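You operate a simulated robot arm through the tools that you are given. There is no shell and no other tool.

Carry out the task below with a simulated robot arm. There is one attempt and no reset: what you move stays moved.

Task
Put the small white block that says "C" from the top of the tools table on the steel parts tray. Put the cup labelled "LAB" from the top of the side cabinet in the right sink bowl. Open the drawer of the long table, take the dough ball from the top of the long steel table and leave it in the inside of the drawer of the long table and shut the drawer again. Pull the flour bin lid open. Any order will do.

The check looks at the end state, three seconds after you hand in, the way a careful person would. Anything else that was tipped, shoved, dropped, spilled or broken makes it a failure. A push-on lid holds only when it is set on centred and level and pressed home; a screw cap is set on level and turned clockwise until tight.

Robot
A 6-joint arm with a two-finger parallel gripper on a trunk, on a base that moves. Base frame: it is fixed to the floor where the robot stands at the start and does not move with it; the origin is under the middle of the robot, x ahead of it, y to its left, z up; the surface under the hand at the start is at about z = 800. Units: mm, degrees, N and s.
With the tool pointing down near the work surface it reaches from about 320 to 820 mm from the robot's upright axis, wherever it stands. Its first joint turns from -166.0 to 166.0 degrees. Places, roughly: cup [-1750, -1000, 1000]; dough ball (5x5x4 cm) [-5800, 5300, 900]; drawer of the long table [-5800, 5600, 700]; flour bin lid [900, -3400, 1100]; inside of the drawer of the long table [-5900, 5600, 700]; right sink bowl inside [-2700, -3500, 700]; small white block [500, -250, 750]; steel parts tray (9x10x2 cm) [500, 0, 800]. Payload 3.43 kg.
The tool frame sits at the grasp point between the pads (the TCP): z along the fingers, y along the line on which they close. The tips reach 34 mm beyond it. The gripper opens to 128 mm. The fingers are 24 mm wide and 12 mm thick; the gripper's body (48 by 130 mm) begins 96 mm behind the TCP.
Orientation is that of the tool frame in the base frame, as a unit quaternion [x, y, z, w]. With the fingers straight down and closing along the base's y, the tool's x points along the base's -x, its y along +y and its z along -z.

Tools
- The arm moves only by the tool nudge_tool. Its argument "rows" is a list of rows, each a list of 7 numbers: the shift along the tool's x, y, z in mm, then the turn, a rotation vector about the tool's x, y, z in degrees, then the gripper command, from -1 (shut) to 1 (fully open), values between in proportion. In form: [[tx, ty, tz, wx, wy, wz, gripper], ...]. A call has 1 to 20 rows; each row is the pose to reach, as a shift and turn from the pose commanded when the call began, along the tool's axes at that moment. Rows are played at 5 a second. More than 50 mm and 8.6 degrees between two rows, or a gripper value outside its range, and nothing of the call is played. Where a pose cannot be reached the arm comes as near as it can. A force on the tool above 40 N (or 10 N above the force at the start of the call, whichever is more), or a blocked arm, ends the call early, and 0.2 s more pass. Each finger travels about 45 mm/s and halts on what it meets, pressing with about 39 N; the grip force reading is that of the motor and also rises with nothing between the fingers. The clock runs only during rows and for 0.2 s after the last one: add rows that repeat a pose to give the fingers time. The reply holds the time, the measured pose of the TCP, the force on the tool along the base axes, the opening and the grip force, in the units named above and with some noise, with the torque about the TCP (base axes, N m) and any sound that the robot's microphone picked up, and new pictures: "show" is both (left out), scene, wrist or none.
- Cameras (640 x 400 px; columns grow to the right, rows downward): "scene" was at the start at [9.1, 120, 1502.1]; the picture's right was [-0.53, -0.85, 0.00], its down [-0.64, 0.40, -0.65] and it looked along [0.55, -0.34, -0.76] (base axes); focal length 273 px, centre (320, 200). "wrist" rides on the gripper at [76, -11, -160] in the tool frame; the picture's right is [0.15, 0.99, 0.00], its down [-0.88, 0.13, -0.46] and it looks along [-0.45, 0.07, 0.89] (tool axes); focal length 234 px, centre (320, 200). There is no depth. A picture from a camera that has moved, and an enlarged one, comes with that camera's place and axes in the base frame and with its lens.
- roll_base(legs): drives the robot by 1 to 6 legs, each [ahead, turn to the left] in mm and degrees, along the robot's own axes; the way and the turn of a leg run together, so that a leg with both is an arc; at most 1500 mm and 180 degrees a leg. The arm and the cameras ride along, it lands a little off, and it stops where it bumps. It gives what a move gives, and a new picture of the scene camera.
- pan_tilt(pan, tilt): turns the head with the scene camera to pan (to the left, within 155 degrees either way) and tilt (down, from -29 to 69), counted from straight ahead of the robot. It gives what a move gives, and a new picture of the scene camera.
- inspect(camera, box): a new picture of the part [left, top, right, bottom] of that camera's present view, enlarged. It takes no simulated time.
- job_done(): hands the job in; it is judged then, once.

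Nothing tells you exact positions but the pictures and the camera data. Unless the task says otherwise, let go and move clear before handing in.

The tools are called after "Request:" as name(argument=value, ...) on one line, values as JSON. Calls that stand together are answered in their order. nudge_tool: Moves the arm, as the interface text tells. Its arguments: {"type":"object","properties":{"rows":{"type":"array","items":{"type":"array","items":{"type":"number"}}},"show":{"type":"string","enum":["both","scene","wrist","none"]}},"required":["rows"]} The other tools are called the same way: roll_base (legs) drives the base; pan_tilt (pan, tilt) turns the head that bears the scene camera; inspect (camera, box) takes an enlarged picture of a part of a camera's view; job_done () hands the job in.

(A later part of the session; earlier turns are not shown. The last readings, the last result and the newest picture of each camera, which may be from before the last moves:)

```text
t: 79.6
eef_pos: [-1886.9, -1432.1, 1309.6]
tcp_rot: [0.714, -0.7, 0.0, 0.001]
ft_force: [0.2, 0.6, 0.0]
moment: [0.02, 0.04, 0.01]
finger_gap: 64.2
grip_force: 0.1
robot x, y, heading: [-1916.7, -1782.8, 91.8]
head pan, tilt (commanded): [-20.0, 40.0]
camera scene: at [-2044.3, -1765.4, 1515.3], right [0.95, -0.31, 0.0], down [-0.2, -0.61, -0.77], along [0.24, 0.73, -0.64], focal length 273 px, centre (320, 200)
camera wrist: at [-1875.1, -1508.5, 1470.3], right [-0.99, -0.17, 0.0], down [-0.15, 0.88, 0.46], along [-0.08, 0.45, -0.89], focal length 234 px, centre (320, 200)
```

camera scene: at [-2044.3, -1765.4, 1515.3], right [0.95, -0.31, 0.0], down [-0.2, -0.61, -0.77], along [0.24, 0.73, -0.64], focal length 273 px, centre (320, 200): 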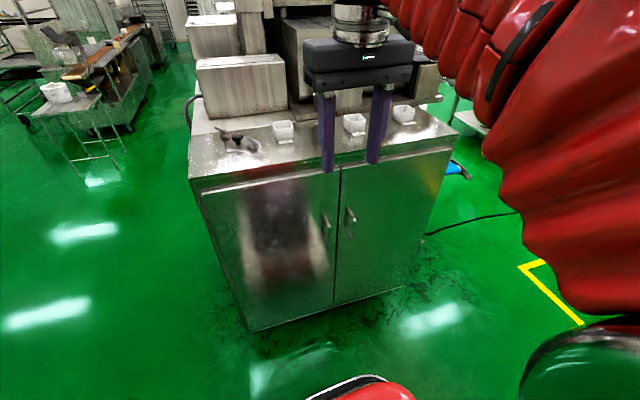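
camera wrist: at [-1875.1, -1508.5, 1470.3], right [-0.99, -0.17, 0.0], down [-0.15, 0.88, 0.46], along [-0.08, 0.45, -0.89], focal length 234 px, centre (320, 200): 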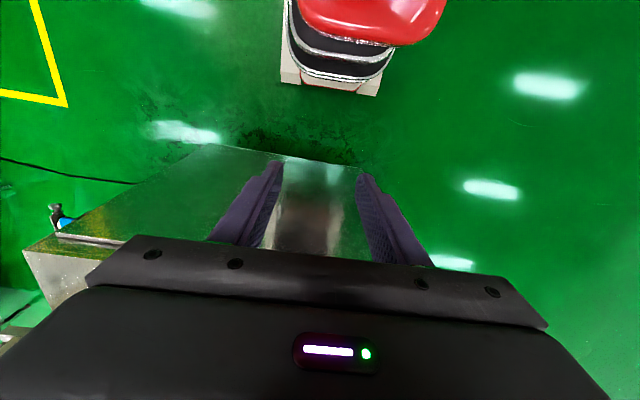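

Request:
inspect(camera="scene", box=[180, 80, 480, 240])

Request:
inspect(camera="scene", box=[260, 100, 430, 170])

```text
2.13 times, centred on (330, 160) of scene
camera zoom: at [-2044.3, -1765.4, 1515.3], right [0.95, -0.31, 0.0], down [-0.2, -0.61, -0.77], along [0.24, 0.73, -0.64], focal length 582 px, centre (299, 285)
```

zoom: 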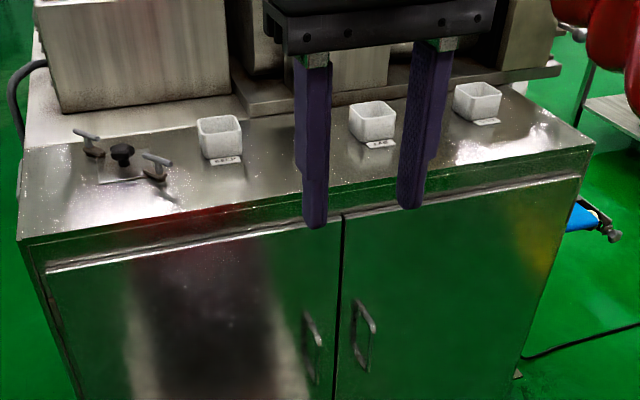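

```text
3.76 times, centred on (345, 135) of scene
camera zoom: at [-2044.3, -1765.4, 1515.3], right [0.95, -0.31, 0.0], down [-0.2, -0.61, -0.77], along [0.24, 0.73, -0.64], focal length 1026 px, centre (226, 445)
```

zoom: 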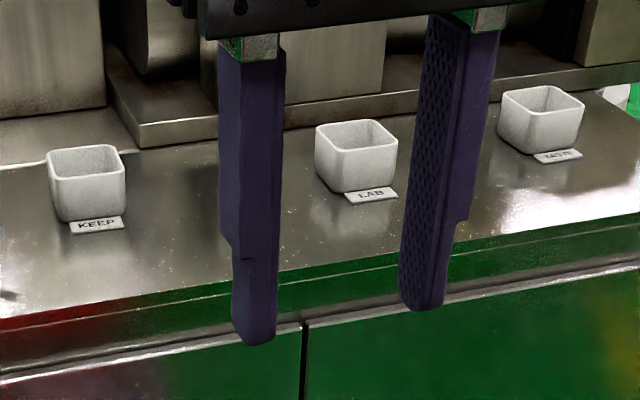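

The middle cup is "LAB", at roughly [-1663, -978, 1120] with the cabinet top near z ≈ 1095. I'll roll 200 mm closer, then bring the hand over the cup.

Request:
roll_base(legs=[[200, 0]])

Request:
nudge_tool(rows=[[-20, -30, 0, 0, 0, 0, 0.5], [-50, -65, 0, 0, 0, 0, 0.5], [-80, -100, 0, 0, 0, 0, 0.5], [-110, -135, 0, 0, 0, 0, 0.5], [-140, -170, 0, 0, 0, 0, 0.5], [-170, -200, 0, 0, 0, 0, 0.5], [-170, -200, 0, 0, 0, 0, 0.5]])

```text
t: 81.5
eef_pos: [-1892.9, -1231.9, 1308.4]
tcp_rot: [0.716, -0.698, 0.001, 0.0]
ft_force: [0.0, 0.7, 0.3]
moment: [-0.01, -0.03, -0.01]
finger_gap: 63.9
grip_force: 0.0
robot x, y, heading: [-1922.3, -1580.3, 92.0]
head pan, tilt (commanded): [-20.0, 40.0]
camera scene: at [-2050.2, -1565.7, 1515.3], right [0.95, -0.31, 0.0], down [-0.2, -0.61, -0.77], along [0.24, 0.73, -0.64], focal length 273 px, centre (320, 200)
```

scene: 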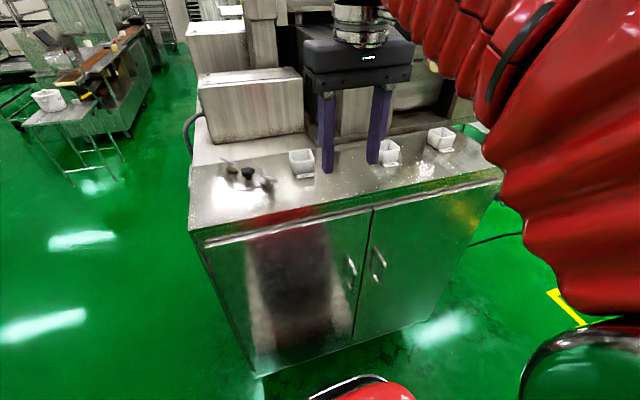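

```text
t: 83.1
eef_pos: [-1696.9, -1058.4, 1310.3]
tcp_rot: [0.715, -0.699, 0.0, 0.0]
ft_force: [-0.2, -0.7, -1.1]
moment: [-0.01, -0.01, 0.02]
finger_gap: 96.1
grip_force: 0.1
robot x, y, heading: [-1926.6, -1583.4, 91.6]
head pan, tilt (commanded): [-20.0, 40.0]
camera scene: at [-2050.2, -1565.5, 1515.3], right [0.95, -0.31, 0.0], down [-0.2, -0.61, -0.77], along [0.24, 0.73, -0.64], focal length 273 px, centre (320, 200)
camera wrist: at [-1685.3, -1134.0, 1470.6], right [-0.99, -0.17, 0.0], down [-0.15, 0.88, 0.46], along [-0.08, 0.45, -0.89], focal length 234 px, centre (320, 200)
```

scene: 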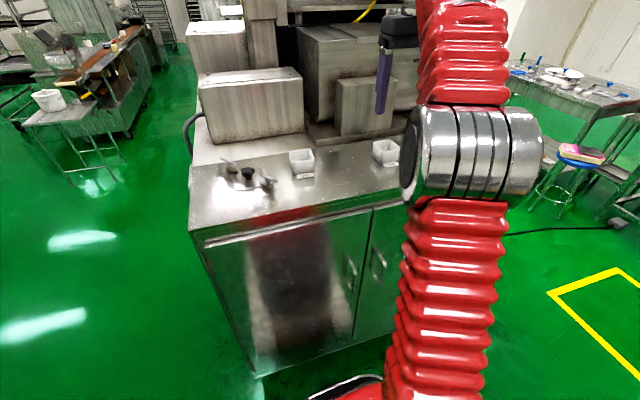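
wrist: 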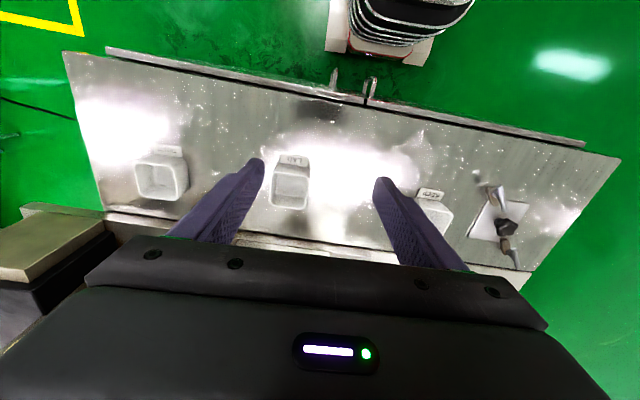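

Request:
inspect(camera="wrist", box=[230, 130, 390, 230])

```text
4.00 times, centred on (310, 180) of wrist
camera zoom: at [-1685.3, -1134.0, 1470.6], right [-0.99, -0.17, 0.0], down [-0.15, 0.88, 0.46], along [-0.08, 0.45, -0.89], focal length 937 px, centre (360, 280)
```

zoom: 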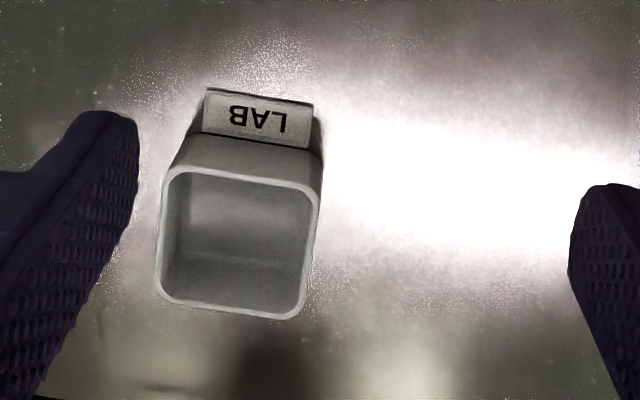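

The LAB cup has a 58 mm square rim centred at about [-1665, -976, 1147], with the cabinet top at z ≈ 1098. I'll go above it and look again.

Request:
nudge_tool(rows=[[-25, -11, 0, 0, 0, 0.4, 0.5], [-50, -22, 10, 0, 0, 0.9, 0.5], [-80, -33, 40, 0, 0, 1.3, 0.5], [-80, -33, 75, 0, 0, 1.3, 0.5], [-80, -33, 75, 0, 0, 1.3, 0.5]], show="wrist")

Request:
inspect(camera="wrist", box=[230, 120, 410, 230])

```text
t: 84.3
eef_pos: [-1666.0, -974.3, 1235.1]
tcp_rot: [-0.707, 0.707, 0.0, 0.0]
ft_force: [-0.5, 0.0, -0.4]
moment: [0.03, 0.02, 0.01]
finger_gap: 96.3
grip_force: 0.1
out of reach, approached as far as the arm can: row 1, 2, 3
robot x, y, heading: [-1923.3, -1578.9, 91.7]
head pan, tilt (commanded): [-20.0, 40.0]
camera wrist: at [-1655.6, -1051.6, 1395.3], right [-0.99, -0.15, 0.0], down [-0.13, 0.88, 0.46], along [-0.07, 0.45, -0.89], focal length 234 px, centre (320, 200)
```

wrist: 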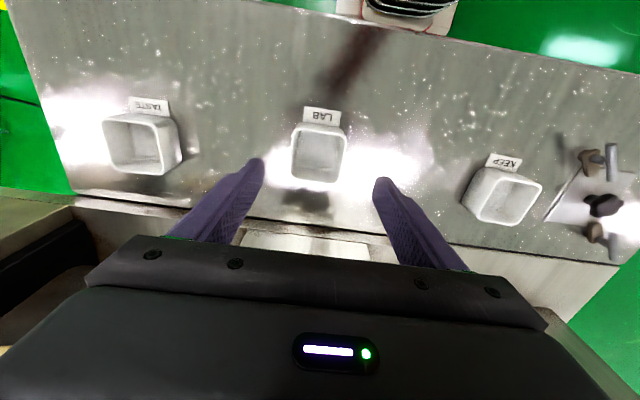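

```text
3.56 times, centred on (320, 175) of wrist
camera zoom: at [-1655.6, -1051.6, 1395.3], right [-0.99, -0.15, 0.0], down [-0.13, 0.88, 0.46], along [-0.07, 0.45, -0.89], focal length 833 px, centre (320, 289)
```

zoom: 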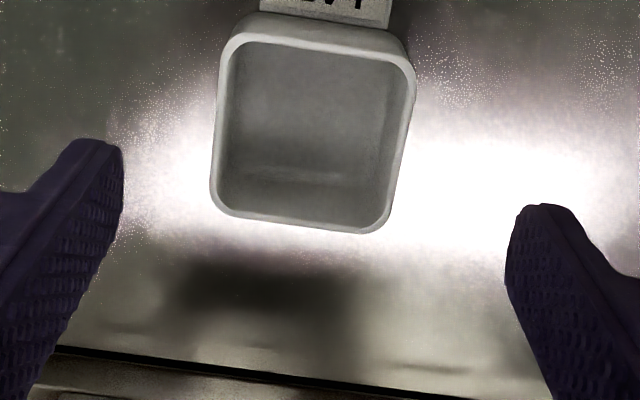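

Request:
nudge_tool(rows=[[4, -2, 30, 0, 0, 0, 0.5], [4, -2, 60, 0, 0, 0, 0.5], [4, -2, 82, 0, 0, 0, 0.5], [4, -2, 91, 0, 0, 0, 0.5], [4, -2, 91, 0, 0, 0, 0.5]])

```text
t: 85.5
eef_pos: [-1664.1, -980.4, 1143.2]
tcp_rot: [0.707, -0.707, 0.0, 0.001]
ft_force: [-0.7, -0.5, 0.5]
moment: [-0.02, 0.0, 0.0]
finger_gap: 96.0
grip_force: 0.1
robot x, y, heading: [-1922.3, -1582.1, 91.8]
head pan, tilt (commanded): [-20.0, 40.0]
camera scene: at [-2050.2, -1565.4, 1515.3], right [0.95, -0.31, 0.0], down [-0.2, -0.61, -0.77], along [0.24, 0.73, -0.64], focal length 273 px, centre (320, 200)
camera wrist: at [-1653.9, -1056.5, 1304.8], right [-0.99, -0.15, 0.0], down [-0.13, 0.88, 0.46], along [-0.07, 0.45, -0.89], focal length 234 px, centre (320, 200)
```

scene: 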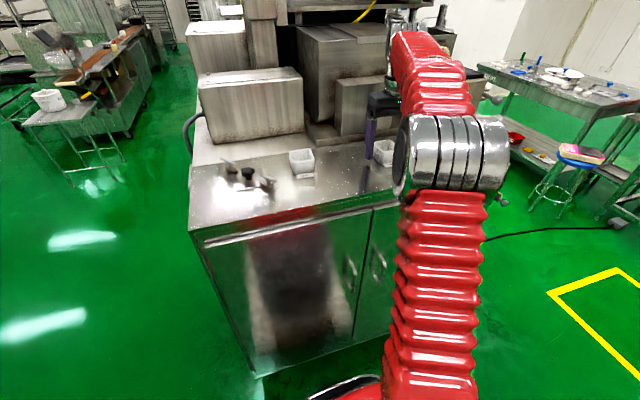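
wrist: 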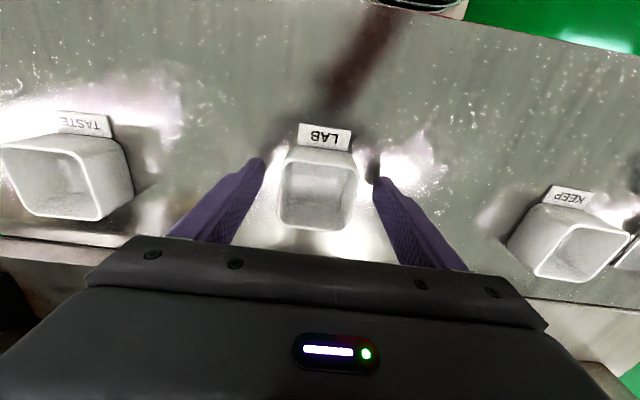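

Request:
nudge_tool(rows=[[0, 0, 0, 0, 0, 0, 0.1], [0, 0, 0, 0, 0, 0, -0.2], [0, 0, 0, 0, 0, 0, -0.4], [0, 0, 0, 0, 0, 0, -0.4], [0, 0, 0, 0, 0, 0, -0.4]], show="wrist")

```text
t: 86.7
eef_pos: [-1664.6, -979.4, 1145.1]
tcp_rot: [0.707, -0.707, 0.0, 0.0]
ft_force: [0.2, -0.3, 0.4]
moment: [0.0, -0.05, -0.01]
finger_gap: 58.6
grip_force: 38.7
robot x, y, heading: [-1925.8, -1579.1, 92.0]
head pan, tilt (commanded): [-20.0, 40.0]
camera wrist: at [-1653.9, -1056.5, 1304.9], right [-0.99, -0.15, 0.0], down [-0.13, 0.88, 0.46], along [-0.07, 0.45, -0.89], focal length 234 px, centre (320, 200)
```

wrist: 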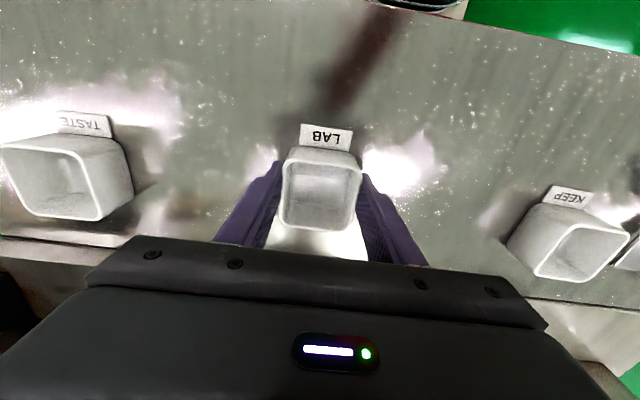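

Cup gripped (58.6 mm). Lifting it straight up.

Request:
nudge_tool(rows=[[0, 0, -10, 0, 0, 0, -0.4], [0, 0, -25, 0, 0, 0, -0.4], [0, 0, -45, 0, 0, 0, -0.4], [0, 0, -70, 0, 0, 0, -0.4], [0, 0, -80, 0, 0, 0, -0.4]])

```text
t: 87.9
eef_pos: [-1663.7, -981.6, 1222.7]
tcp_rot: [0.708, -0.706, 0.0, 0.0]
ft_force: [-1.1, -0.1, -0.7]
moment: [0.05, -0.01, 0.01]
finger_gap: 58.8
grip_force: 39.0
robot x, y, heading: [-1928.9, -1580.4, 91.6]
head pan, tilt (commanded): [-20.0, 40.0]
camera scene: at [-2050.2, -1565.3, 1515.3], right [0.95, -0.31, 0.0], down [-0.2, -0.61, -0.77], along [0.24, 0.73, -0.64], focal length 273 px, centre (320, 200)
camera wrist: at [-1654.1, -1057.8, 1383.8], right [-0.99, -0.15, 0.0], down [-0.13, 0.88, 0.46], along [-0.07, 0.45, -0.89], focal length 234 px, centre (320, 200)
```

scene: 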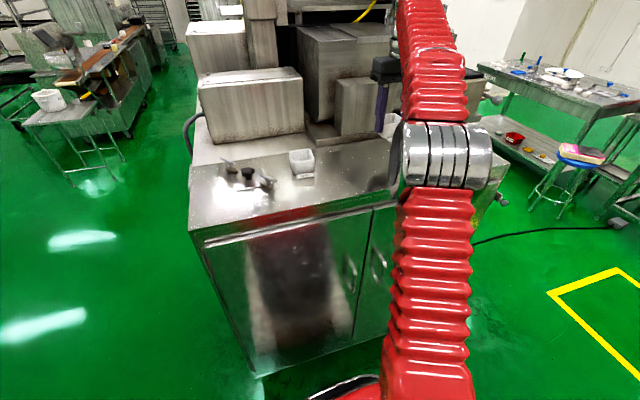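
wrist: 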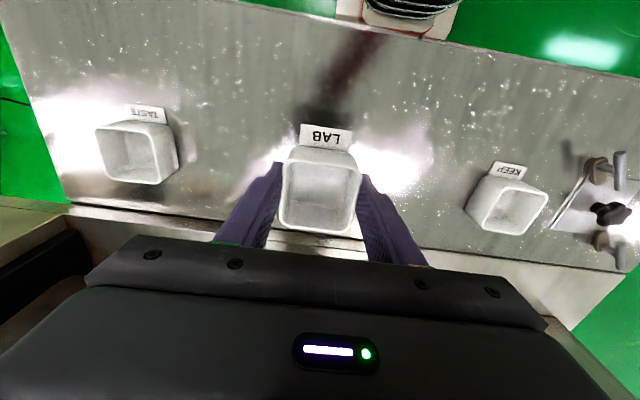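

Request:
nudge_tool(rows=[[30, 0, -5, 0, 0, 0, -0.4], [65, 15, -5, 0, 0, 0, -0.4], [100, 45, -5, 0, 0, 0, -0.4], [135, 75, -5, 0, 0, 0, -0.4], [165, 105, -5, 0, 0, 0, -0.4], [190, 135, -5, 0, 0, 0, -0.4], [205, 165, -5, 0, 0, 0, -0.4], [215, 190, -5, 0, 0, 0, -0.4], [215, 190, -5, 0, 0, 0, -0.4]], show="wrist")

Request:
roll_base(legs=[[-350, 0]])

Request:
pan_tilt(pan=150, tilt=25)

```text
t: 89.9
eef_pos: [-1855.3, -1196.7, 1227.7]
tcp_rot: [-0.706, 0.708, 0.0, 0.0]
ft_force: [0.5, -0.2, -0.3]
moment: [0.01, 0.01, -0.01]
finger_gap: 58.7
grip_force: 38.7
robot x, y, heading: [-1923.3, -1582.4, 92.0]
head pan, tilt (commanded): [-20.0, 40.0]
camera wrist: at [-1844.2, -1271.8, 1388.3], right [-0.99, -0.15, 0.0], down [-0.13, 0.88, 0.46], along [-0.07, 0.45, -0.89], focal length 234 px, centre (320, 200)
```

wrist: 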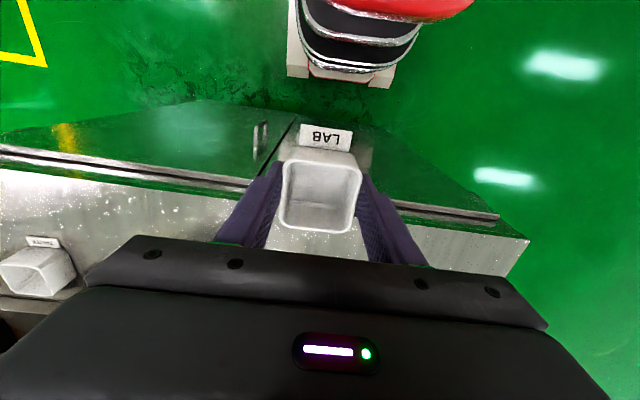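

```text
t: 92.7
eef_pos: [-1841.4, -1543.7, 1227.6]
tcp_rot: [-0.705, 0.709, 0.0, 0.0]
ft_force: [0.3, -0.1, -0.2]
moment: [-0.01, 0.0, 0.0]
finger_gap: 58.7
grip_force: 39.3
robot x, y, heading: [-1913.5, -1927.2, 91.6]
head pan, tilt (commanded): [-20.0, 40.0]
camera scene: at [-2039.5, -1913.6, 1515.3], right [0.95, -0.32, 0.0], down [-0.2, -0.61, -0.77], along [0.24, 0.73, -0.64], focal length 273 px, centre (320, 200)
```

scene: 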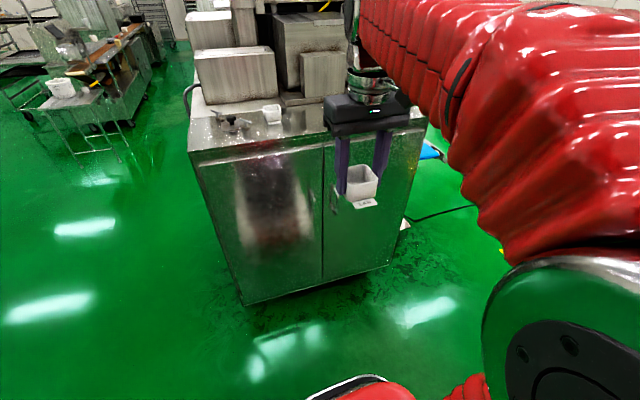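

```text
t: 95.2
eef_pos: [-1842.3, -1543.5, 1229.2]
tcp_rot: [-0.706, 0.709, 0.0, 0.001]
ft_force: [-0.9, 0.2, -1.0]
moment: [0.02, -0.02, 0.01]
finger_gap: 58.8
grip_force: 38.6
robot x, y, heading: [-1911.7, -1931.4, 91.4]
head pan, tilt (commanded): [150.0, 25.0]
camera scene: at [-2110.4, -2075.2, 1538.7], right [-0.88, 0.48, 0.0], down [0.2, 0.37, -0.91], along [-0.43, -0.8, -0.42], focal length 273 px, centre (320, 200)
```

scene: 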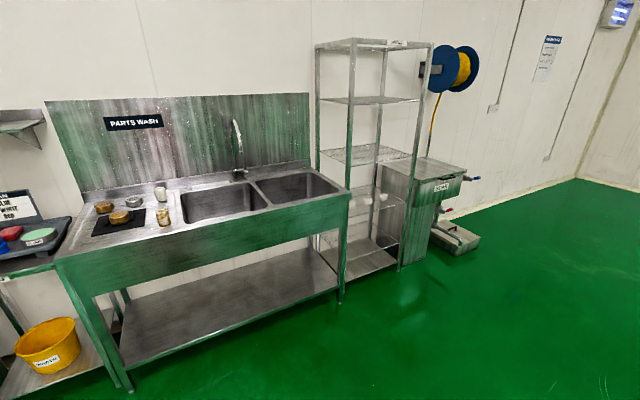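

Cup held firmly. The right sink bowl appears centred near [-2750, -3560]; I'll turn and drive to stand in front of it.

Request:
roll_base(legs=[[0, 131.4], [1158, 0], [0, 47.1]])

Request:
pan_tilt(pan=-10, tilt=40)

```text
t: 114.1
eef_pos: [-2848.0, -3124.1, 1228.7]
tcp_rot: [0.716, 0.699, 0.0, -0.001]
ft_force: [-1.2, 0.1, -0.8]
moment: [0.0, 0.0, -0.04]
finger_gap: 58.8
grip_force: 39.3
robot x, y, heading: [-2781.9, -2739.9, -89.7]
head pan, tilt (commanded): [150.0, 25.0]
camera scene: at [-2576.9, -2599.8, 1538.7], right [0.87, -0.5, 0.0], down [-0.21, -0.37, -0.91], along [0.45, 0.79, -0.42], focal length 273 px, centre (320, 200)
```

scene: 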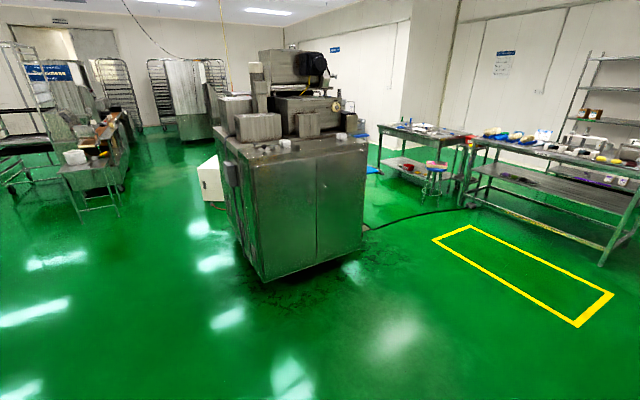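

```text
t: 116.5
eef_pos: [-2848.8, -3125.1, 1228.4]
tcp_rot: [0.715, 0.699, 0.0, 0.001]
ft_force: [0.9, -0.5, -0.5]
moment: [0.0, 0.02, -0.01]
finger_gap: 58.9
grip_force: 38.6
robot x, y, heading: [-2784.6, -2743.0, -89.6]
head pan, tilt (commanded): [-10.0, 40.0]
camera scene: at [-2636.8, -2763.7, 1515.3], right [-0.99, 0.17, 0.0], down [0.11, 0.63, -0.77], along [-0.13, -0.76, -0.64], focal length 273 px, centre (320, 200)
```

scene: 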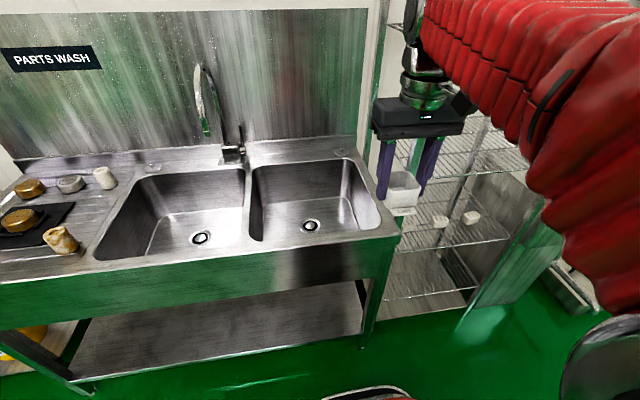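

The right bowl spans about x −2940…−2520, y −3815…−3365, floor near z ≈ 665. I'll roll 180 mm closer and look from the wrist camera.

Request:
roll_base(legs=[[180, 0]])

Request:
nudge_tool(rows=[[-40, 0, 0, 0, 0, 0, -0.4], [-80, 0, 0, 0, 0, 0, -0.4], [-120, 0, 0, 0, 0, 0, -0.4], [-120, 0, 0, 0, 0, 0, -0.4]])

```text
t: 118.3
eef_pos: [-2846.4, -3303.1, 1228.6]
tcp_rot: [0.717, 0.697, 0.0, 0.0]
ft_force: [0.1, -0.2, -0.6]
moment: [0.0, 0.0, 0.0]
finger_gap: 58.7
grip_force: 38.4
robot x, y, heading: [-2778.3, -2922.8, -89.5]
head pan, tilt (commanded): [-10.0, 40.0]
camera scene: at [-2635.9, -2942.7, 1515.3], right [-0.99, 0.17, 0.0], down [0.11, 0.63, -0.77], along [-0.13, -0.75, -0.64], focal length 273 px, centre (320, 200)
```

scene: 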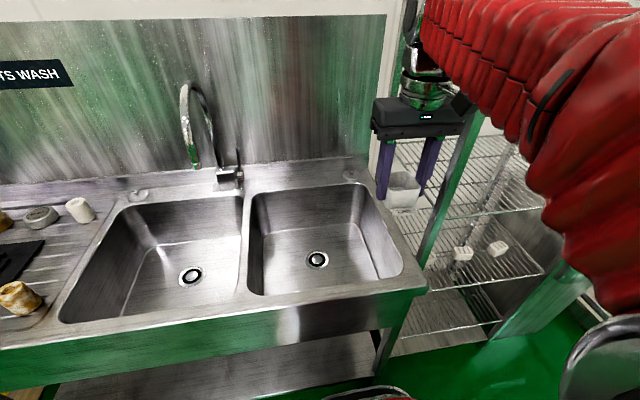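

```text
t: 119.3
eef_pos: [-2851.0, -3421.8, 1228.0]
tcp_rot: [0.716, 0.698, 0.0, 0.0]
ft_force: [-0.9, -0.2, -0.7]
moment: [0.02, -0.01, -0.02]
finger_gap: 58.8
grip_force: 39.3
robot x, y, heading: [-2784.5, -2918.2, -89.7]
head pan, tilt (commanded): [-10.0, 40.0]
camera scene: at [-2635.9, -2942.8, 1515.3], right [-0.99, 0.17, 0.0], down [0.11, 0.63, -0.77], along [-0.13, -0.75, -0.64], focal length 273 px, centre (320, 200)
camera wrist: at [-2860.6, -3347.0, 1388.1], right [0.99, 0.12, 0.0], down [0.11, -0.88, 0.46], along [0.06, -0.45, -0.89], focal length 234 px, centre (320, 200)
```

scene: 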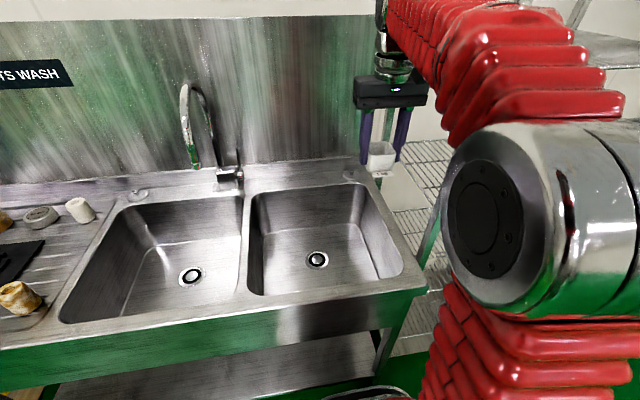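
wrist: 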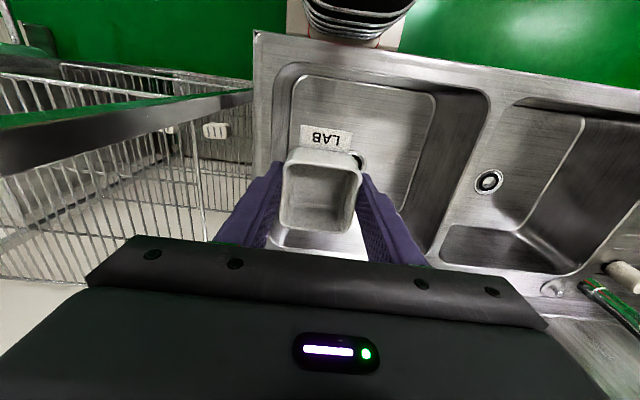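

Request:
nudge_tool(rows=[[-40, 4, 0, 0, 0, 0, -0.4], [-80, 8, 10, 0, 0, 0, -0.4], [-107, 10, 40, 0, 0, 0, -0.4], [-107, 10, 85, 0, 0, 0, -0.4], [-107, 10, 130, 0, 0, 0, -0.4], [-107, 10, 175, 0, 0, 0, -0.4], [-107, 10, 220, 0, 0, 0, -0.4], [-107, 10, 260, 0, 0, 0, -0.4], [-107, 10, 290, 0, 0, 0, -0.4], [-107, 10, 290, 0, 0, 0, -0.4]])

```text
t: 121.5
eef_pos: [-2844.7, -3530.1, 940.0]
tcp_rot: [0.717, 0.697, 0.0, 0.0]
ft_force: [0.6, 0.5, -0.2]
moment: [-0.01, 0.0, 0.02]
finger_gap: 58.5
grip_force: 39.2
robot x, y, heading: [-2778.1, -2917.7, -89.6]
head pan, tilt (commanded): [-10.0, 40.0]
camera scene: at [-2635.9, -2943.0, 1515.3], right [-0.99, 0.17, 0.0], down [0.11, 0.63, -0.77], along [-0.13, -0.75, -0.64], focal length 273 px, centre (320, 200)
camera wrist: at [-2854.0, -3454.3, 1100.3], right [0.99, 0.12, 0.0], down [0.11, -0.88, 0.46], along [0.06, -0.45, -0.89], focal length 234 px, centre (320, 200)
```

scene: 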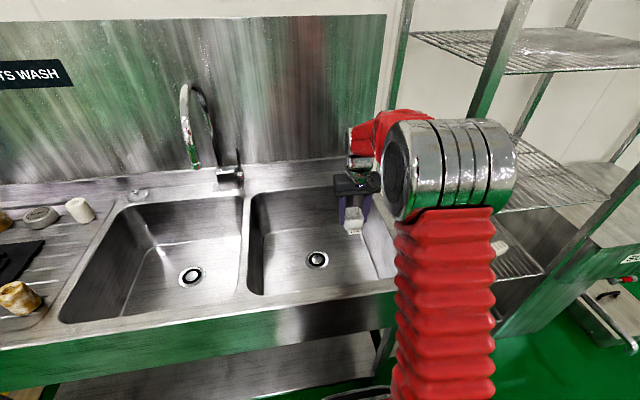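
wrist: 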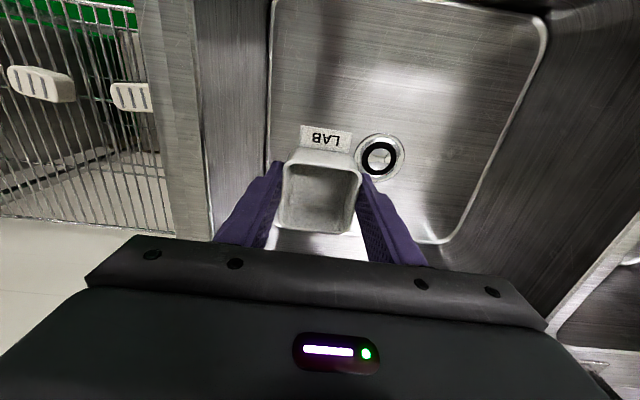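

Request:
nudge_tool(rows=[[0, 8, 45, 0, 0, 0, -0.4], [0, 8, 90, 0, 0, 0, -0.4], [0, 8, 130, 0, 0, 0, -0.4], [0, 8, 155, 0, 0, 0, -0.4], [0, 8, 170, 0, 0, 0, -0.4], [0, 8, 170, 0, 0, 0, -0.4]])

```text
t: 122.9
eef_pos: [-2835.7, -3529.2, 769.4]
tcp_rot: [0.717, 0.697, 0.0, 0.0]
ft_force: [-0.2, -0.2, -1.0]
moment: [-0.02, -0.02, 0.0]
finger_gap: 58.6
grip_force: 38.9
robot x, y, heading: [-2780.1, -2919.5, -89.7]
head pan, tilt (commanded): [-10.0, 40.0]
camera scene: at [-2635.9, -2943.1, 1515.3], right [-0.99, 0.17, 0.0], down [0.11, 0.63, -0.77], along [-0.13, -0.75, -0.64], focal length 273 px, centre (320, 200)
camera wrist: at [-2845.1, -3454.4, 929.6], right [0.99, 0.12, 0.0], down [0.11, -0.88, 0.46], along [0.06, -0.45, -0.89], focal length 234 px, centre (320, 200)
```

scene: 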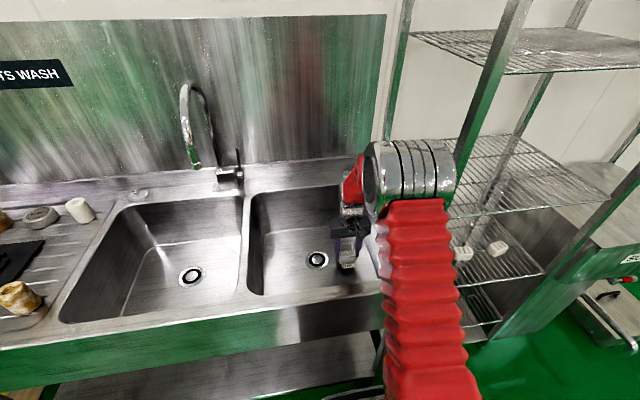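
wrist: 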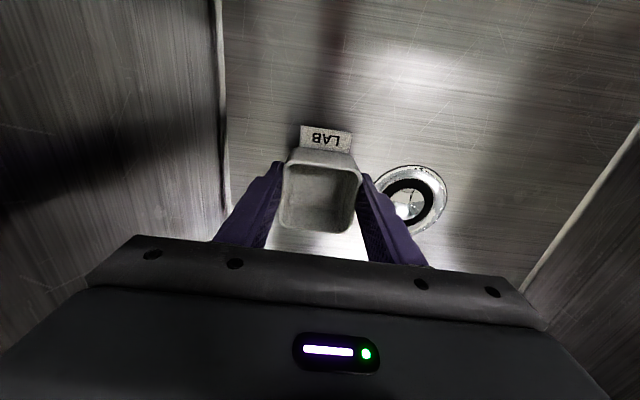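

Request:
nudge_tool(rows=[[0, 0, 3, 0, 0, 0, -0.4], [0, 0, 6, 0, 0, 0, -0.4], [0, 0, 9, 0, 0, 0, -0.4], [0, 0, 12, 0, 0, 0, -0.4], [0, 0, 12, 0, 0, 0, -0.4]], show="none")

```text
t: 124.1
eef_pos: [-2836.1, -3529.6, 756.3]
tcp_rot: [0.717, 0.697, -0.001, 0.0]
ft_force: [-0.2, 0.0, 0.1]
moment: [0.03, 0.02, -0.01]
finger_gap: 58.8
grip_force: 39.0
robot x, y, heading: [-2780.5, -2919.0, -89.8]
head pan, tilt (commanded): [-10.0, 40.0]
```

Request:
nudge_tool(rows=[[0, 0, 2, 0, 0, 0, -0.4], [0, 0, 4, 0, 0, 0, -0.4], [0, 0, 6, 0, 0, 0, -0.4], [0, 0, 8, 0, 0, 0, -0.4], [0, 0, 8, 0, 0, 0, -0.4]], show="wrist")

```text
t: 125.3
eef_pos: [-2835.5, -3529.9, 749.9]
tcp_rot: [0.716, 0.698, 0.0, 0.001]
ft_force: [0.5, -0.8, -0.9]
moment: [-0.01, -0.02, -0.03]
finger_gap: 59.0
grip_force: 39.0
robot x, y, heading: [-2781.4, -2916.8, -89.6]
head pan, tilt (commanded): [-10.0, 40.0]
camera wrist: at [-2845.4, -3454.7, 909.9], right [0.99, 0.12, 0.0], down [0.11, -0.88, 0.46], along [0.06, -0.45, -0.89], focal length 234 px, centre (320, 200)
```

wrist: 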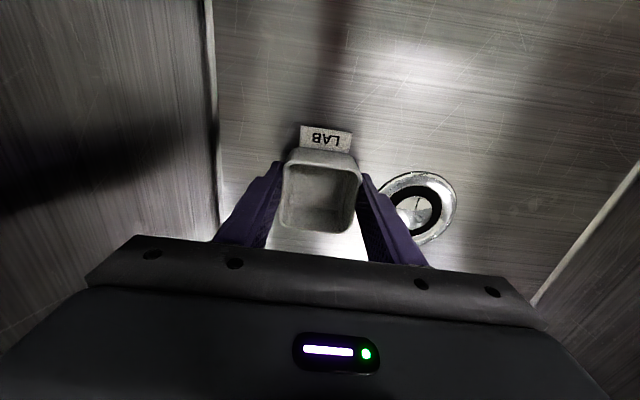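

Request:
nudge_tool(rows=[[0, 0, 2, 0, 0, 0, -0.4], [0, 0, 4, 0, 0, 0, -0.4], [0, 0, 6, 0, 0, 0, -0.4], [0, 0, 8, 0, 0, 0, -0.4], [0, 0, 10, 0, 0, 0, -0.4], [0, 0, 10, 0, 0, 0, -0.4]], show="none")

```text
t: 126.7
eef_pos: [-2836.2, -3530.2, 741.1]
tcp_rot: [0.716, 0.698, -0.001, 0.0]
ft_force: [-2.0, 6.7, 29.8]
moment: [0.57, 0.01, 0.04]
finger_gap: 58.8
grip_force: 38.9
robot x, y, heading: [-2781.3, -2921.9, -89.9]
head pan, tilt (commanded): [-10.0, 40.0]
```

Contact with the bowl floor. I'll relax the push a little and open the fingers.

Request:
nudge_tool(rows=[[0, 0, -1.5, 0, 0, 0, -0.4], [0, 0, -1.5, 0, 0, 0, -0.2], [0, 0, -1.5, 0, 0, 0, 0.1], [0, 0, -1.5, 0, 0, 0, 0.3], [0, 0, -1.5, 0, 0, 0, 0.3]], show="wrist")

```text
t: 127.9
eef_pos: [-2836.9, -3529.0, 741.3]
tcp_rot: [0.716, 0.698, 0.0, 0.0]
ft_force: [1.0, 0.0, -0.5]
moment: [-0.02, -0.01, 0.02]
finger_gap: 83.4
grip_force: 0.1
robot x, y, heading: [-2782.1, -2918.2, -89.6]
head pan, tilt (commanded): [-10.0, 40.0]
camera wrist: at [-2846.0, -3454.3, 901.1], right [0.99, 0.12, 0.0], down [0.11, -0.88, 0.46], along [0.06, -0.45, -0.89], focal length 234 px, centre (320, 200)
```

wrist: 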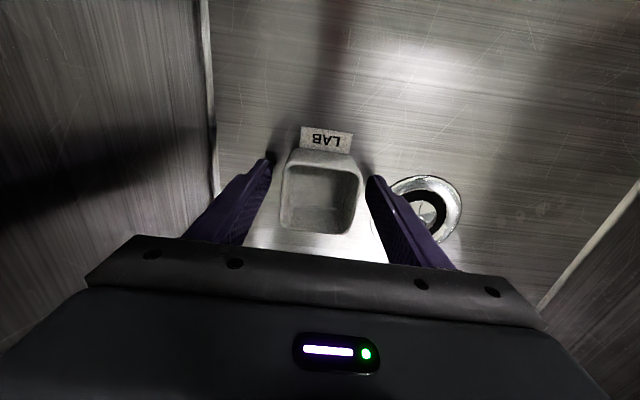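

Request:
nudge_tool(rows=[[0, 0, -20, 0, 0, 0, 0.3], [0, 0, -60, 0, 0, 0, 0.3], [0, 0, -105, 0, 0, 0, 0.3], [0, 0, -150, 0, 0, 0, 0.3], [0, 0, -195, 0, 0, 0, 0.3], [0, 0, -240, 0, 0, 0, 0.3], [0, 0, -285, 0, 0, 0, 0.3], [0, 0, -330, 0, 0, 0, 0.3], [0, 0, -375, 0, 0, 0, 0.3], [0, 0, -410, 0, 0, 0, 0.3], [0, 0, -410, 0, 0, 0, 0.3]])

```text
t: 130.3
eef_pos: [-2834.7, -3531.3, 1148.0]
tcp_rot: [0.716, 0.698, 0.0, 0.0]
ft_force: [0.9, -0.3, -1.1]
moment: [0.04, 0.02, -0.03]
finger_gap: 83.3
grip_force: 0.1
robot x, y, heading: [-2785.2, -2919.0, -89.6]
head pan, tilt (commanded): [-10.0, 40.0]
camera scene: at [-2635.9, -2943.0, 1515.3], right [-0.99, 0.17, 0.0], down [0.11, 0.63, -0.77], along [-0.13, -0.75, -0.64], focal length 273 px, centre (320, 200)
camera wrist: at [-2845.0, -3455.8, 1308.6], right [0.99, 0.12, 0.0], down [0.11, -0.88, 0.46], along [0.06, -0.45, -0.89], focal length 234 px, centre (320, 200)
```

scene: 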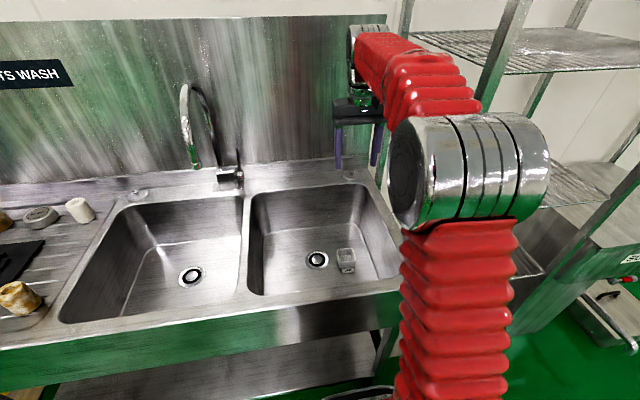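
wrist: 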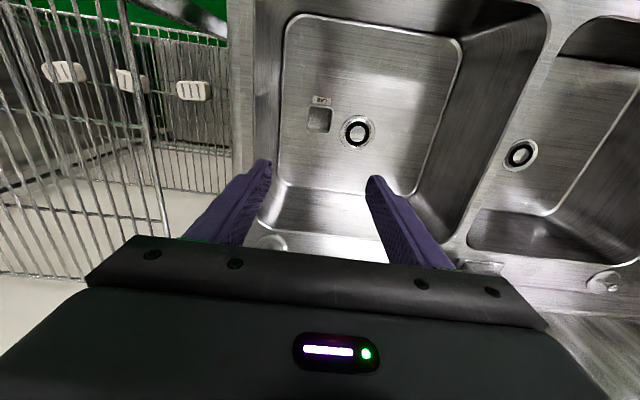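

The LAB cup stands upright in the right bowl. Next: the flour bin. I'll retract, back off, and drive toward it along the wall.

Request:
nudge_tool(rows=[[40, 0, -20, 0, 0, 0, 0.3], [85, 0, -20, 0, 0, 0, 0.3], [130, 0, -20, 0, 0, 0, 0.3], [175, 0, -20, 0, 0, 0, 0.3], [220, 0, -20, 0, 0, 0, 0.3], [260, 20, -20, 0, 0, 0, 0.0], [260, 40, -20, 0, 0, 0, 0.0]], show="none")

Request:
roll_base(legs=[[-500, 0], [0, 90]])

Request:
pan_tilt(pan=0, tilt=20)

```text
t: 131.9
eef_pos: [-2786.6, -3272.4, 1171.7]
tcp_rot: [0.716, 0.698, 0.0, 0.001]
ft_force: [-0.8, -0.4, 0.0]
moment: [0.0, 0.0, 0.01]
finger_gap: 64.1
grip_force: 0.0
robot x, y, heading: [-2778.4, -2920.4, -89.8]
head pan, tilt (commanded): [-10.0, 40.0]
```

```text
t: 141.2
eef_pos: [-2430.9, -2419.3, 1171.1]
tcp_rot: [0.011, 1.0, 0.0, 0.0]
ft_force: [0.6, 0.5, 0.4]
moment: [0.02, 0.01, 0.01]
finger_gap: 63.8
grip_force: 0.1
robot x, y, heading: [-2787.6, -2439.6, -0.0]
head pan, tilt (commanded): [-10.0, 40.0]
camera scene: at [-2759.4, -2298.8, 1515.3], right [-0.17, -0.99, 0.0], down [-0.63, 0.11, -0.77], along [0.75, -0.13, -0.64], focal length 273 px, centre (320, 200)
```

scene: 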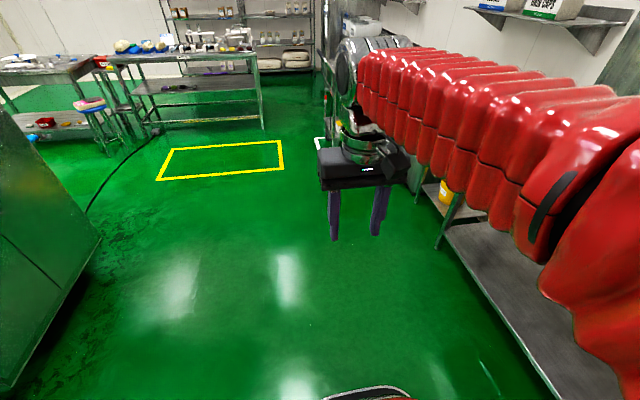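

```text
t: 142.1
eef_pos: [-2431.5, -2419.8, 1172.1]
tcp_rot: [0.011, 1.0, 0.0, 0.0]
ft_force: [-0.3, 0.2, 0.3]
moment: [-0.01, -0.02, 0.02]
finger_gap: 63.9
grip_force: 0.0
robot x, y, heading: [-2788.2, -2438.7, -0.2]
head pan, tilt (commanded): [0.0, 20.0]
camera scene: at [-2750.1, -2284.0, 1546.7], right [0.0, -1.0, 0.0], down [-0.34, 0.0, -0.94], along [0.94, 0.0, -0.34], focal length 273 px, centre (320, 200)
```

scene: 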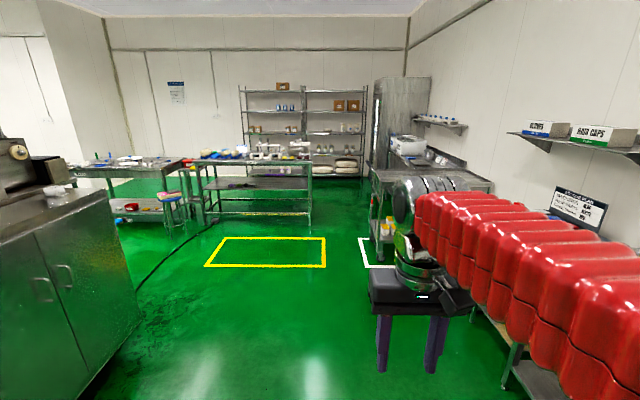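

Request:
roll_base(legs=[[1000, 0], [950, 0]])

Request:
pan_tilt(pan=0, tilt=35)

```text
t: 154.7
eef_pos: [-483.9, -2392.9, 1172.9]
tcp_rot: [0.008, 1.0, 0.0, -0.001]
ft_force: [-0.3, 0.5, -0.3]
moment: [-0.01, -0.02, 0.02]
finger_gap: 64.1
grip_force: 0.1
robot x, y, heading: [-836.6, -2419.1, 0.7]
head pan, tilt (commanded): [0.0, 20.0]
camera scene: at [-801.5, -2260.7, 1546.7], right [0.01, -1.0, 0.0], down [-0.34, 0.0, -0.94], along [0.94, 0.01, -0.34], focal length 273 px, centre (320, 200)
```

scene: 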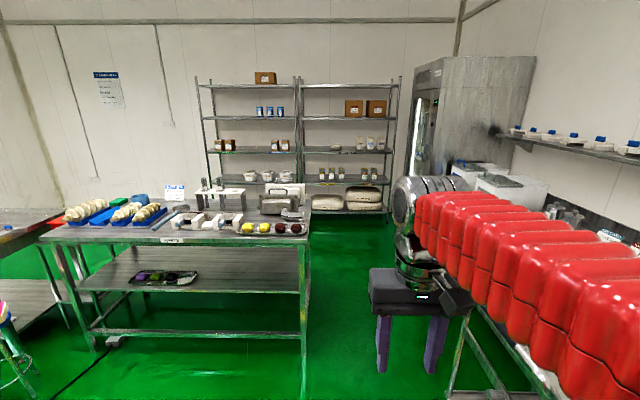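

```text
t: 155.5
eef_pos: [-482.9, -2392.9, 1171.5]
tcp_rot: [0.008, 1.0, 0.0, 0.001]
ft_force: [1.1, 1.4, -0.2]
moment: [-0.03, 0.03, 0.01]
finger_gap: 63.9
grip_force: 0.0
robot x, y, heading: [-838.3, -2419.1, 0.5]
head pan, tilt (commanded): [0.0, 35.0]
camera scene: at [-806.5, -2260.7, 1522.9], right [0.01, -1.0, 0.0], down [-0.57, -0.01, -0.82], along [0.82, 0.01, -0.57], focal length 273 px, centre (320, 200)
```

scene: 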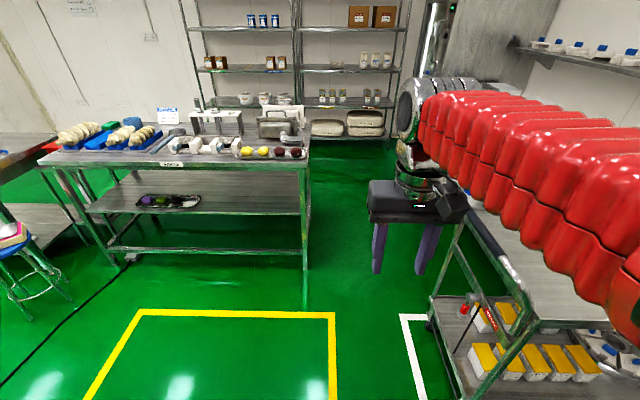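

Request:
pan_tilt(pan=15, tilt=20)

Request:
inspect(camera="scene", box=[420, 120, 640, 260])

```text
t: 156.3
eef_pos: [-481.4, -2392.1, 1173.2]
tcp_rot: [0.007, 1.0, 0.0, 0.001]
ft_force: [0.3, -0.4, -0.3]
moment: [-0.01, 0.0, -0.04]
finger_gap: 63.8
grip_force: 0.1
robot x, y, heading: [-836.2, -2418.0, 0.6]
head pan, tilt (commanded): [15.0, 20.0]
camera scene: at [-805.0, -2236.7, 1546.7], right [0.27, -0.96, 0.0], down [-0.33, -0.09, -0.94], along [0.9, 0.25, -0.34], focal length 273 px, centre (320, 200)
```

scene: 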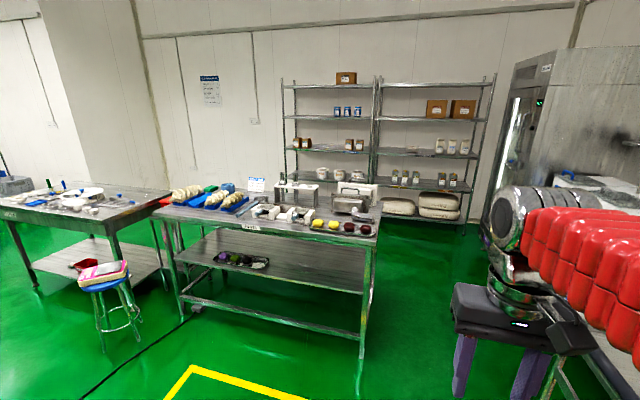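

```text
2.86 times, centred on (530, 190) of scene
camera zoom: at [-805.0, -2236.7, 1546.7], right [0.27, -0.96, 0.0], down [-0.33, -0.09, -0.94], along [0.9, 0.25, -0.34], focal length 779 px, centre (-280, 229)
```

zoom: 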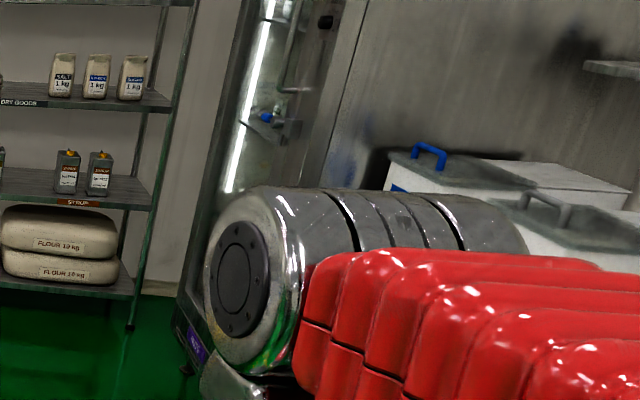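

Request:
pan_tilt(pan=-30, tilt=55)

Request:
inspect(camera="wrist", box=[0, 0, 640, 400])

```text
t: 157.4
eef_pos: [-482.9, -2393.6, 1172.2]
tcp_rot: [0.008, 1.0, 0.0, 0.0]
ft_force: [0.6, 0.5, -0.6]
moment: [-0.03, 0.02, 0.02]
finger_gap: 64.2
grip_force: 0.0
robot x, y, heading: [-836.6, -2421.1, 0.8]
head pan, tilt (commanded): [-30.0, 55.0]
camera scene: at [-831.7, -2297.0, 1494.7], right [-0.49, -0.87, 0.0], down [-0.71, 0.4, -0.57], along [0.5, -0.28, -0.82], focal length 273 px, centre (320, 200)
```

scene: 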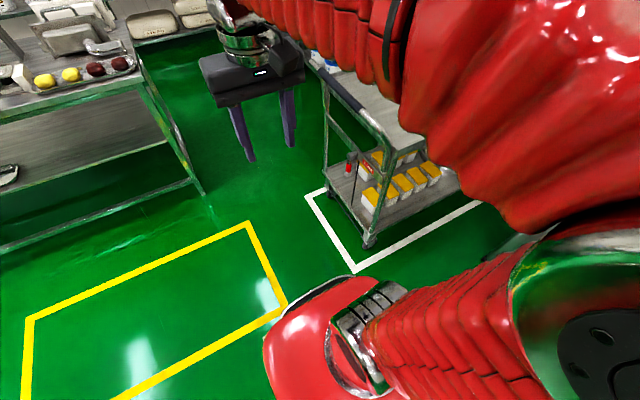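

```text
1.00 times, centred on (320, 200) of wrist (not enlarged: the box is as wide or as high as the picture)
camera zoom: at [-558.7, -2403.8, 1332.8], right [-0.13, 0.99, 0.0], down [0.88, 0.12, 0.46], along [0.45, 0.06, -0.89], focal length 234 px, centre (320, 200)
```

zoom: 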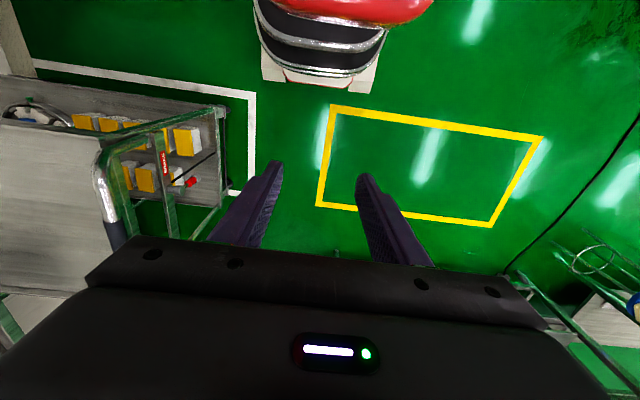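

The path between the cart (right) and the prep table end (left) is narrow; I'll shift slightly right first, then re-check.

Request:
roll_base(legs=[[0, -6.2], [600, 0], [0, 5.5]])

Request:
pan_tilt(pan=20, tilt=55)

Request:
inspect(camera="wrist", box=[0, 0, 640, 400])

```text
t: 163.0
eef_pos: [118.5, -2452.9, 1172.3]
tcp_rot: [0.012, 1.0, 0.0, 0.0]
ft_force: [1.5, -0.1, 0.6]
moment: [0.02, 0.0, 0.01]
finger_gap: 64.0
grip_force: 0.0
robot x, y, heading: [-235.1, -2477.6, -0.0]
head pan, tilt (commanded): [-30.0, 55.0]
camera scene: at [-231.4, -2356.6, 1494.6], right [-0.5, -0.87, 0.0], down [-0.71, 0.41, -0.57], along [0.5, -0.29, -0.82], focal length 273 px, centre (320, 200)
```

scene: 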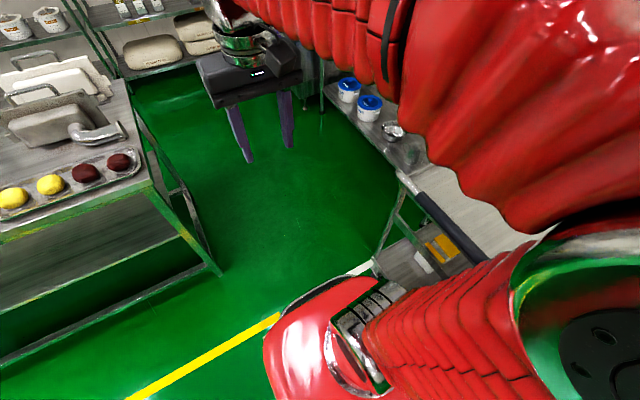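

```text
t: 164.2
eef_pos: [116.9, -2453.5, 1174.0]
tcp_rot: [0.012, 1.0, -0.001, 0.0]
ft_force: [0.6, -0.2, 0.7]
moment: [-0.01, 0.03, 0.04]
finger_gap: 64.0
grip_force: 0.1
robot x, y, heading: [-240.1, -2477.8, -0.1]
head pan, tilt (commanded): [20.0, 55.0]
camera scene: at [-226.0, -2295.9, 1494.6], right [0.34, -0.94, 0.0], down [-0.77, -0.28, -0.57], along [0.54, 0.2, -0.82], focal length 273 px, centre (320, 200)
```

scene: 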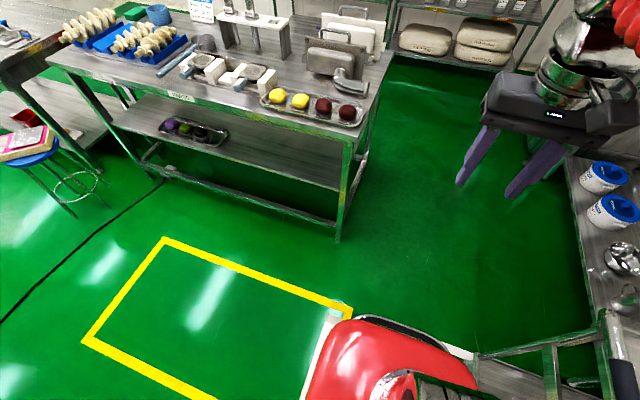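

```text
1.00 times, centred on (320, 200) of wrist (not enlarged: the box is as wide or as high as the picture)
camera zoom: at [40.2, -2463.6, 1333.3], right [-0.12, 0.99, 0.0], down [0.88, 0.11, 0.46], along [0.45, 0.06, -0.89], focal length 234 px, centre (320, 200)
```

zoom: 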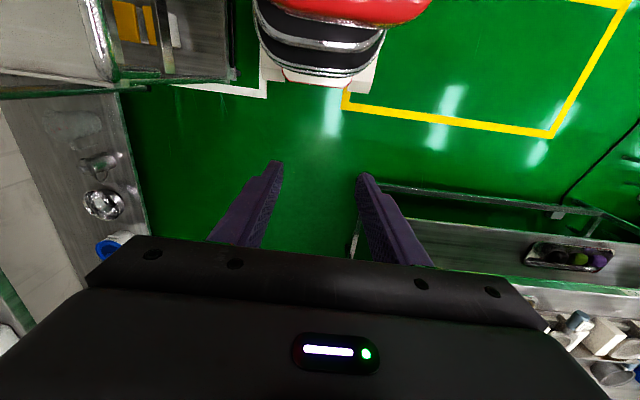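

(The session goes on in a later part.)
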